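You operate a simulated robot arm through the tools that you are given. There is no shell and no other tool. Be economical: measure what you need, move in short steps, check, and stop when the job is done.

Carry out the task below with a simulated robot arm. There is one attempt and no reset: what you move stays moved.

TASK
Push the oiler hood shut.
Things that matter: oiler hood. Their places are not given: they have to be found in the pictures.

It is judged by the outcome, as a careful person would: the job done as asked, and still so three seconds after it is handed in. It fails if anything else is knocked over, pushed out of place, dropped, spilled or broken.

THE ROBOT
A 7-joint arm with a two-finger parallel gripper, fixed in place. Base frame: the origin is at the foot of the arm, x ahead of it, y to its left, z up. Lengths are in cm, angles in degrees, forces in N, time in s.
Its first joint turns from -66.0 to 66.0 degrees. Payload 2.6 kg.
Tool frame: the origin (TCP) lies between the finger pads and is the grasp point; the fingertips stand 3 cm ahead of it; z points along the fingers, y is the line along which they close. The gripper opens to 9.4 cm. The fingers are 2.8 cm wide and 1 cm thick; the gripper's body (5 by 9.6 cm) begins 5.5 cm behind the TCP.
Orientation is that of the tool frame in the base frame, as a unit quaternion [x, y, z, w]. With the fingers straight down and closing along the base's y, the tool's x points along the base's -x, its y along +y and its z along -z.

THE INTERFACE
- The arm moves only by the tool apply_moves. Its argument "commands" is text: rows parted by semicolons, each of 6 numbers parted by spaces: the shift along the tool's x, y, z in units of 500 mm (1.0 is 500 mm), then the turn, a rotation vector about the tool's x, y, z in units of 180 degrees (1.0 is 180 degrees). In form: x y z rx ry rz; .... A call has 1 to 8 rows; each row is the pose to reach, as a shift and turn from the pose commanded when the call began, along the tool's axes at that moment. "gripper" is the finger opening in cm, from 0 to 9.4, set as the call begins (left out, the last holds). A call with a number of a shift or a turn outside -1 to 1 is refused whole. A row lasts 0.2 s, in which the tool goes at most 5 cm and 8.6 degrees; a call with a longer step from one row to the next is refused whole, and so is a gripper value outside its range. A pose out of reach is approached as far as the arm can. The call stops where the force on the tool passes 40 N (or 10 N more than at its start, if that is more) or the arm is blocked; 0.2 s more then pass. The fingers move at their own pace (about 7.2 cm/s each) and stop on an object; they squeeze with about 32 N. The grip force told is the motor's: it shows also when the fingers shut on nothing. Time passes only in rows, and 0.2 s behind the last, so rows that repeat a pose let the fingers close. It gives the time, the measured TCP pose, the force on the tool (base axes), the opening and the grip force at its end, in the units of the frame above (readings bear some noise), and new pictures: "views" is both (left out), scene, wrist or none.
- Cameras (640 x 400 px; columns grow to the right, rows downward): "scene" is fixed at [5.28, 46.16, 55.14]; the picture's right is [-0.45, -0.90, 0.00], its down [-0.62, 0.31, -0.73] and it looks along [0.65, -0.32, -0.69] (base axes); focal length 301 px, centre (320, 200). "wrist" rides on the gripper at [-3.7, 0, -5.8] in the tool frame; the picture's right is [0.00, -1.00, 0.00], its down [0.97, 0.00, -0.24] and it looks along [0.24, 0.00, 0.97] (tool axes); focal length 218 px, centre (320, 200).
- pixel_to_xyz(camera, pixels): for up to 12 pixels [column, row] of the newest picture of that camera ("zoom" is the newest enlarged one), the place [x, y, z] in the base frame of the surface seen there, good to about 0.2 cm. No time passes.
- zoom(camera, box): a new picture of the part [left, top, right, bottom] of that camera's present view, enlarged. No time passes.
- finish_job(): hands the job in; it is judged then, once.

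Work in short steps. Measure before you move; look again where a grasp or a placing could have gone wrong, and mend it. You have 60 turns and 120 pictures in all, the two below and enlarged ones among them. Open the gripper and draw the arm clear of the work before you hand the job in, unless the task says otherwise; then end with one line.

The tools are called after "Call:" as name(argument=value, ...) on one line, values as JSON. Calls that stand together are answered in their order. apply_moves: Moves the arm, as the interface text tells. Its arguments: {"type":"object","properties":{"commands":{"type":"string"},"gripper":{"type":"number"},"views":{"type":"string","enum":["both","scene","wrist","none"]}},"required":["commands"]} The other tools are called the same way: pixel_to_xyz (camera, pixels) gives the place of the surface under pixels of a picture; zoom (camera, box) takes an enlarged picture of a part of a camera's view; finish_job () hands the job in.

At the start:

```text
t: 0.0
tcp_pos: [34.13, 21.28, 32.61]
ee_rot: [0.0, 1.0, 0.0, 0.0]
ft_force: [-0.3, 0.1, 0.3]
gripper_width: 9.4
finger_force: 0.1
```

scene: 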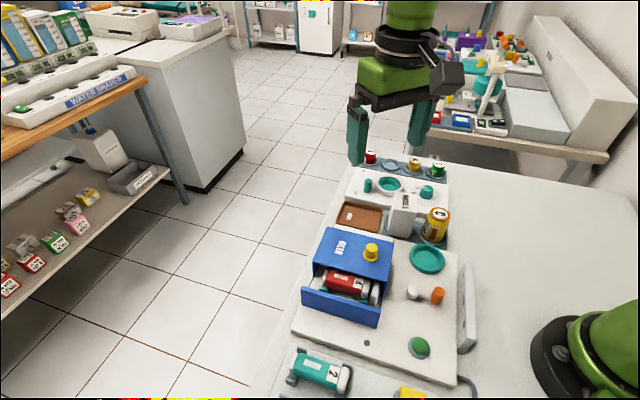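
wrist: 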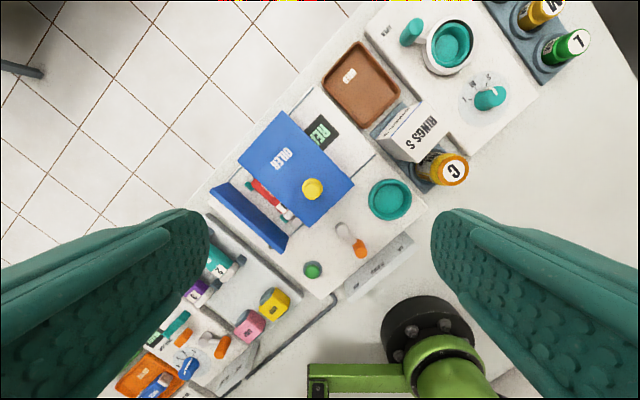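

The blue box at scene (345,270), wrist (295,170), is labelled OILER. I enlarge both views to see how it moves.

Call:
zoom(camera="scene", box=[270, 190, 490, 390])

Call:
zoom(camera="wrist", box=[190, 70, 430, 310])

Call:
pixel_to_xyz(camera="scene", pixels=[[328, 230], [391, 242], [315, 262], [380, 281], [371, 246], [303, 290], [378, 311], [340, 290], [340, 312], [345, 282], [365, 345], [420, 345]])

Call:
pixel_to_xyz(camera="wrist", pixels=[[277, 110], [240, 160], [354, 183], [315, 228], [312, 188], [215, 187], [285, 240], [250, 215], [265, 195], [312, 270], [320, 135], [245, 205]])

```text
2.00 times, centred on (380, 290) of scene
```

zoom: 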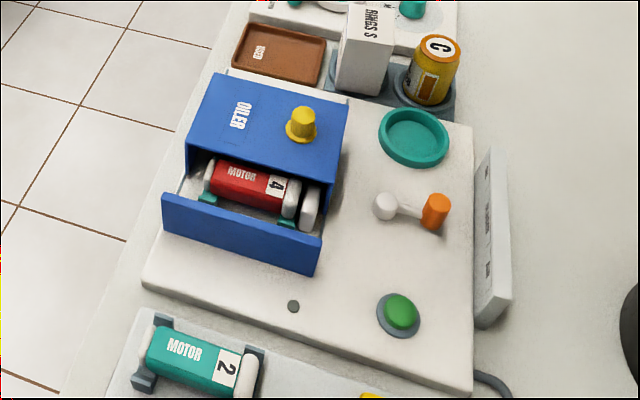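

```text
1.67 times, centred on (310, 190) of wrist
```

zoom: 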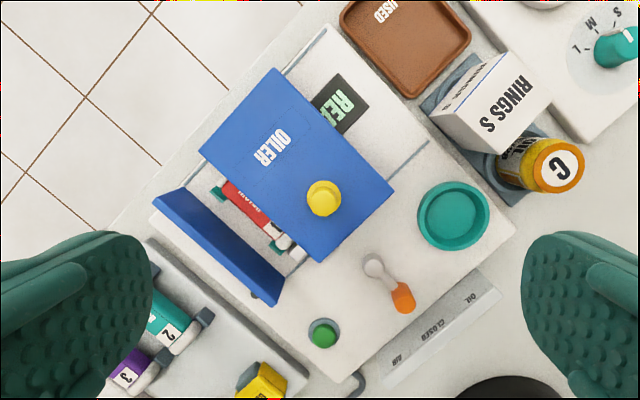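

```text
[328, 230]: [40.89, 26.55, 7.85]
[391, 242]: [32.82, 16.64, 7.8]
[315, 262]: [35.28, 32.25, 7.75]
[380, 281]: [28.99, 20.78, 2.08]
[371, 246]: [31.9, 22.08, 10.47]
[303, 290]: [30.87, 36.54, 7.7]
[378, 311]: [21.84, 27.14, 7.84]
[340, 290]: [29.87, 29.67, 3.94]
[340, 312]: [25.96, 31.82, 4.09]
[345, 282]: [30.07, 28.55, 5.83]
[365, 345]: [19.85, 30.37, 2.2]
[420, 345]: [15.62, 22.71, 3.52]
```

```text
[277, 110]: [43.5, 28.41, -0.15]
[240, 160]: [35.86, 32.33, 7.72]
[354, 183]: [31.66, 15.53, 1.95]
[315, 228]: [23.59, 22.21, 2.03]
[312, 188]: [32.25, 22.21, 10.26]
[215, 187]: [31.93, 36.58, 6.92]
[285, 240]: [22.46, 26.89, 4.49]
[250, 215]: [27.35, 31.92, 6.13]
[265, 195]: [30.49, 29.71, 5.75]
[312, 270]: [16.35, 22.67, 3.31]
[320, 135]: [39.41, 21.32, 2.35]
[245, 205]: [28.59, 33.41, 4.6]
```

The hood sits on rails, slid about 6 cm back from the blue front plate and exposing the motor. I'll push its back edge towards the plate, along about (-0.71, 0.70). First I measure the clearance behind the hood.

Call:
pixel_to_xyz(camera="wrist", pixels=[[281, 116], [350, 182], [315, 150], [318, 228], [328, 78], [360, 120], [385, 100], [381, 140], [415, 155], [350, 140], [300, 95], [430, 115]])

Call:
zoom(camera="wrist", box=[230, 60, 390, 220])

```text
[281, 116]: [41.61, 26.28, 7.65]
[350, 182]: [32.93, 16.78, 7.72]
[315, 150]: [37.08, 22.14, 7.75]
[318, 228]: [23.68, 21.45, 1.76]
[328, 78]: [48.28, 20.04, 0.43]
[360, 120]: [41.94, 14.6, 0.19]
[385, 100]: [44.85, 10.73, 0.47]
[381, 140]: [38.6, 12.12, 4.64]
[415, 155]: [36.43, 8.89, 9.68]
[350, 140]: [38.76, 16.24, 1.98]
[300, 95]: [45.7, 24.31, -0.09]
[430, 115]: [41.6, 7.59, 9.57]
```

```text
2.50 times, centred on (310, 140) of wrist
```

zoom: 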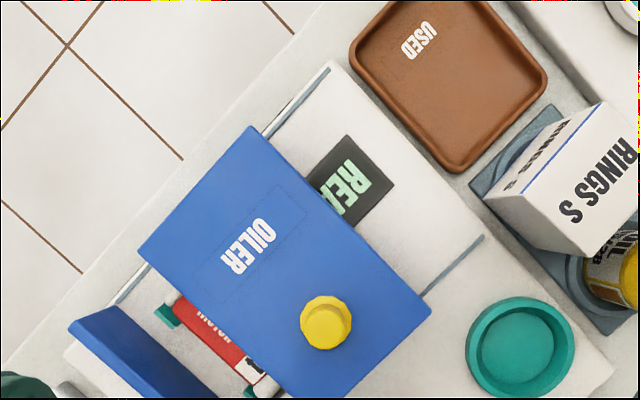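

Corners of the back edge are about (41.3, 26.5) and (32.7, 16.6), with about 7.5 cm free behind it. I move above that gap at high z and turn 44° so the tool's x lies along the push direction, setting the fingers to 5 cm to push evenly.

Call:
apply_moves(commands="-0.019 -0.008 0 0 0 0.0407; -0.038 -0.016 0 0 0 0.0815; -0.057 -0.024 0 0 0 0.122; -0.076 -0.032 0.05 0 0 0.163; -0.095 -0.04 0.13 0 0 0.204; -0.1134 -0.0476 0.21 0 0 0.2444; -0.1134 -0.0476 0.3 0 0 0.2444; -0.1134 -0.0476 0.3 0 0 0.2444", gripper=5)

```text
t: 1.8
tcp_pos: [40.1, 18.84, 17.35]
ee_rot: [0.375, 0.927, 0.0, 0.0]
ft_force: [-1.2, -0.5, 0.3]
gripper_width: 5.01
finger_force: 0.0
```

scene: 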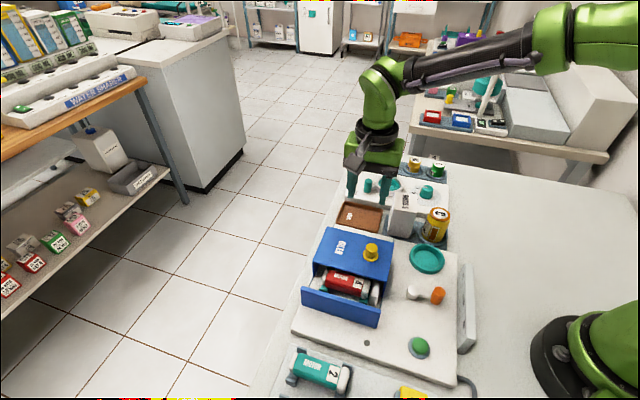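
wrist: 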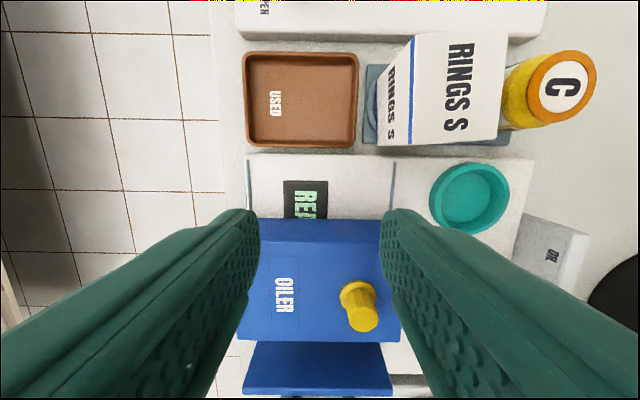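

The view is now square to the hood, with its back edge at row 219 centred near column 318. I go straight down behind it to z ≈ 7.

Call:
apply_moves(commands="0 0 0.07 0 0 0; 0 0 0.14 0 0 0; 0 0 0.205 0 0 0; 0 0 0.205 0 0 0")

```text
t: 2.8
tcp_pos: [39.85, 18.78, 7.2]
ee_rot: [0.374, 0.927, 0.0, 0.0]
ft_force: [-0.2, -0.2, 0.1]
gripper_width: 4.98
finger_force: 0.1
```

scene: 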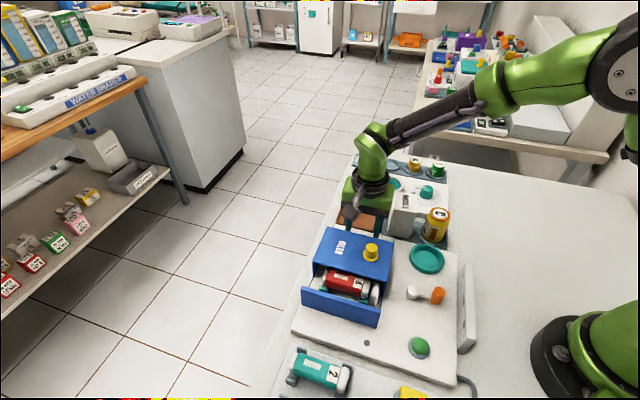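
wrist: 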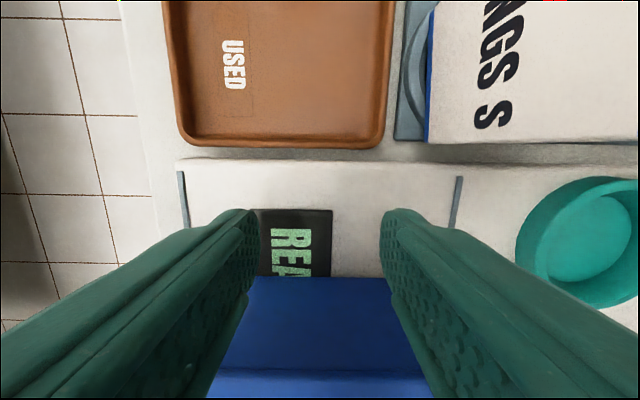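

The fingers are clear behind the hood's solid back wall. I push forward slowly along tool +x.

Call:
apply_moves(commands="0.02 0 0 0 0 0; 0.035 0 0 0 0 0; 0.05 0 0 0 0 0; 0.06 0 0 0 0 0; 0.07 0 0 0 0 0; 0.08 0 0 0 0 0; 0.09 0 0 0 0 0; 0.1 0 0 0 0 0")

```text
t: 4.6
tcp_pos: [36.25, 22.47, 7.29]
ee_rot: [0.374, 0.927, 0.0, -0.001]
ft_force: [0.3, -0.3, 0.1]
gripper_width: 5.0
finger_force: 0.3
```

scene: 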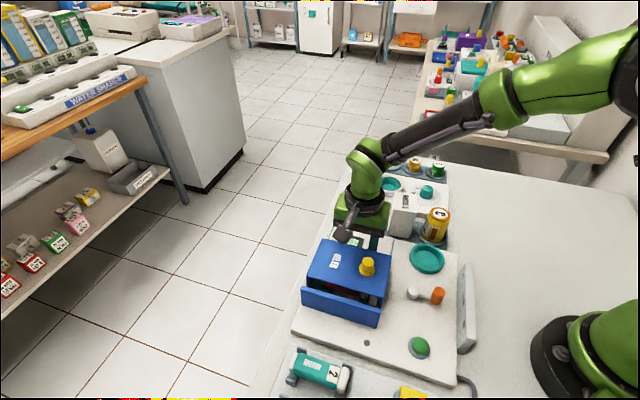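
wrist: 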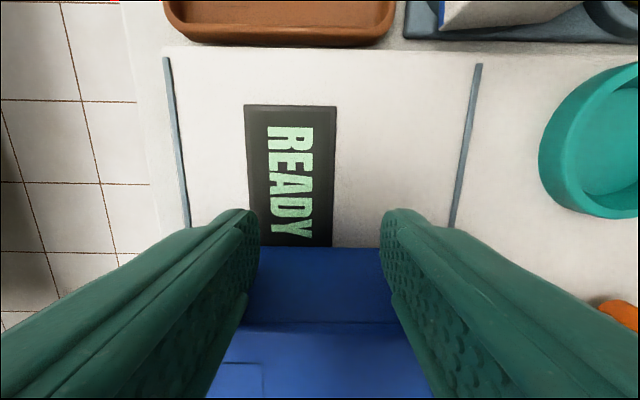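

The hood slides freely; READY is now fully uncovered, but a gap remains at the front plate. I keep pushing until it stops.

Call:
apply_moves(commands="0.01 0 0 0 0 0; 0.02 0 0 0 0 0; 0.03 0 0 0 0 0; 0.04 0 0 0 0 0; 0.045 0 0 0 0 0; 0.05 0 0 0 0 0; 0.055 0 0 0 0 0; 0.06 0 0 0 0 0")

```text
t: 6.4
tcp_pos: [34.71, 23.86, 7.22]
ee_rot: [0.381, 0.925, -0.001, 0.006]
ft_force: [3.8, -0.8, -0.8]
gripper_width: 5.07
finger_force: 1.1
stopped in row 8: the force on the tool passed its limit (the readings are from after the stop); the commanded pose is now the measured one
```

scene: 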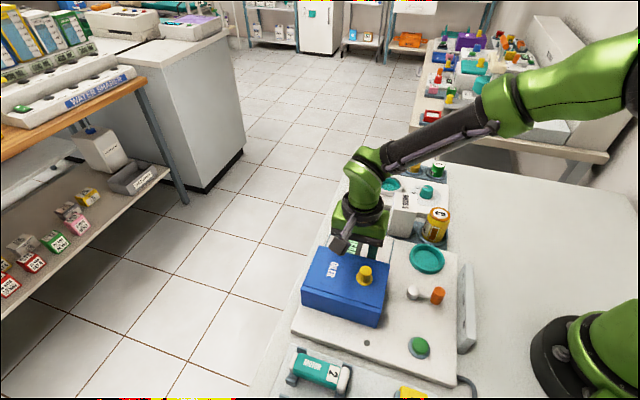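
wrist: 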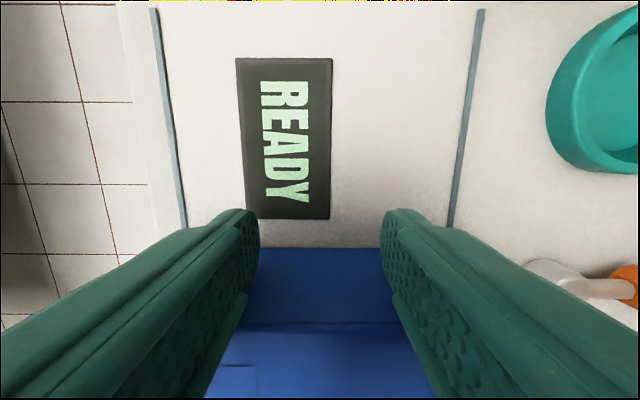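

The hood met its stop and the front gap has vanished in the scene. I back off and rise, then check for any remaining gap.

Call:
apply_moves(commands="-0.03 0 0 0 0 0; -0.05 0 0 0 0 0; -0.05 0 -0.08 0 0 0; -0.05 0 -0.17 0 0 0; -0.05 0 -0.26 0 0 0; -0.05 0 -0.34 0 0 0; -0.05 0 -0.34 0 0 0")

Call:
zoom(camera="scene", box=[280, 220, 410, 340])

```text
t: 8.0
tcp_pos: [35.98, 22.1, 24.48]
ee_rot: [0.38, 0.925, 0.0, 0.006]
ft_force: [0.3, 0.9, 0.2]
gripper_width: 5.03
finger_force: 0.1
```

scene: 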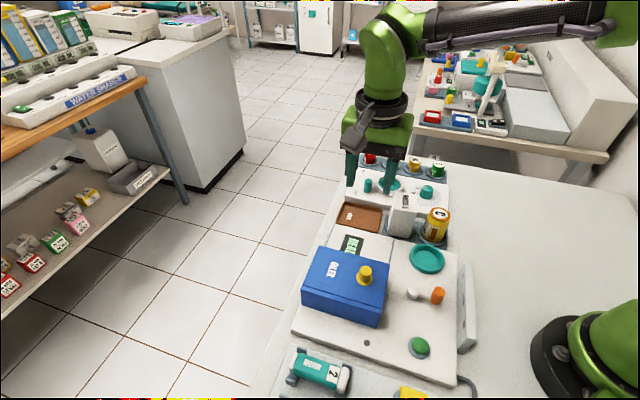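
wrist: 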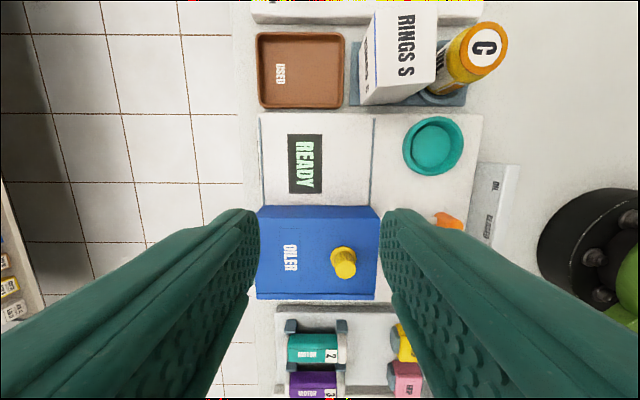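

```text
3.33 times, centred on (345, 280) of scene
```

zoom: 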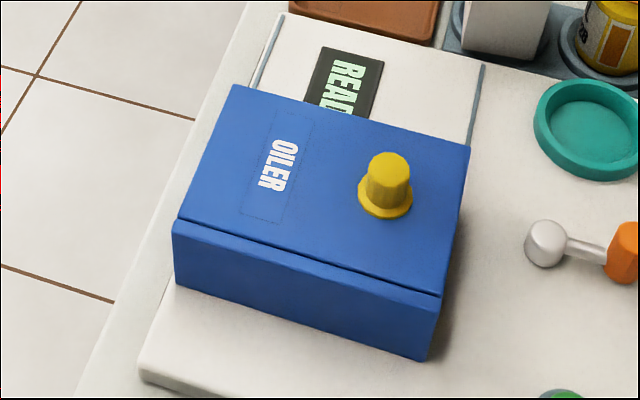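

The seam looks tight and even. One enlarged wrist view will confirm it.

Call:
zoom(camera="wrist", box=[245, 190, 395, 310])

```text
3.33 times, centred on (320, 250) of wrist
```

zoom: 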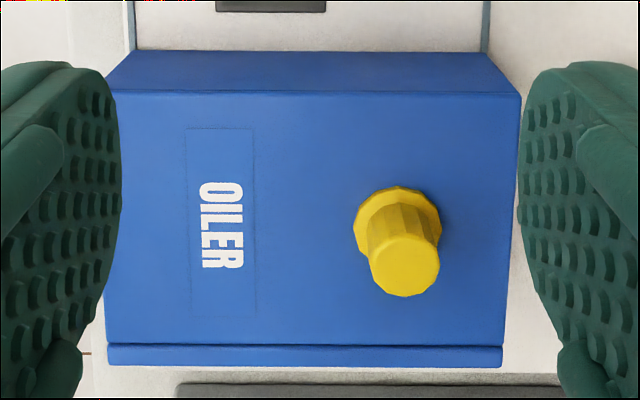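

The hood is closed against the front plate and nothing else has moved. I open the gripper, rise a little more, and then hand the job in.

Call:
apply_moves(commands="0 0 -0.05 0 0 0; 0 0 -0.1 0 0 0; 0 0 -0.1 0 0 0", gripper=9.4, views="scene")

```text
t: 8.8
tcp_pos: [36.17, 22.33, 29.46]
ee_rot: [0.381, 0.925, -0.001, 0.006]
ft_force: [0.6, 1.0, 0.8]
gripper_width: 9.38
finger_force: 0.1
```

scene: 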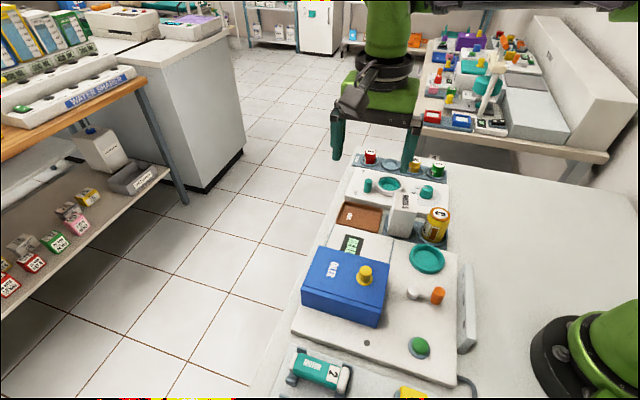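

Call:
finish_job()

```text
The job is handed in.
```

The oiler hood is pushed shut against its front plate, nothing else was moved, and the arm is clear with the gripper open.
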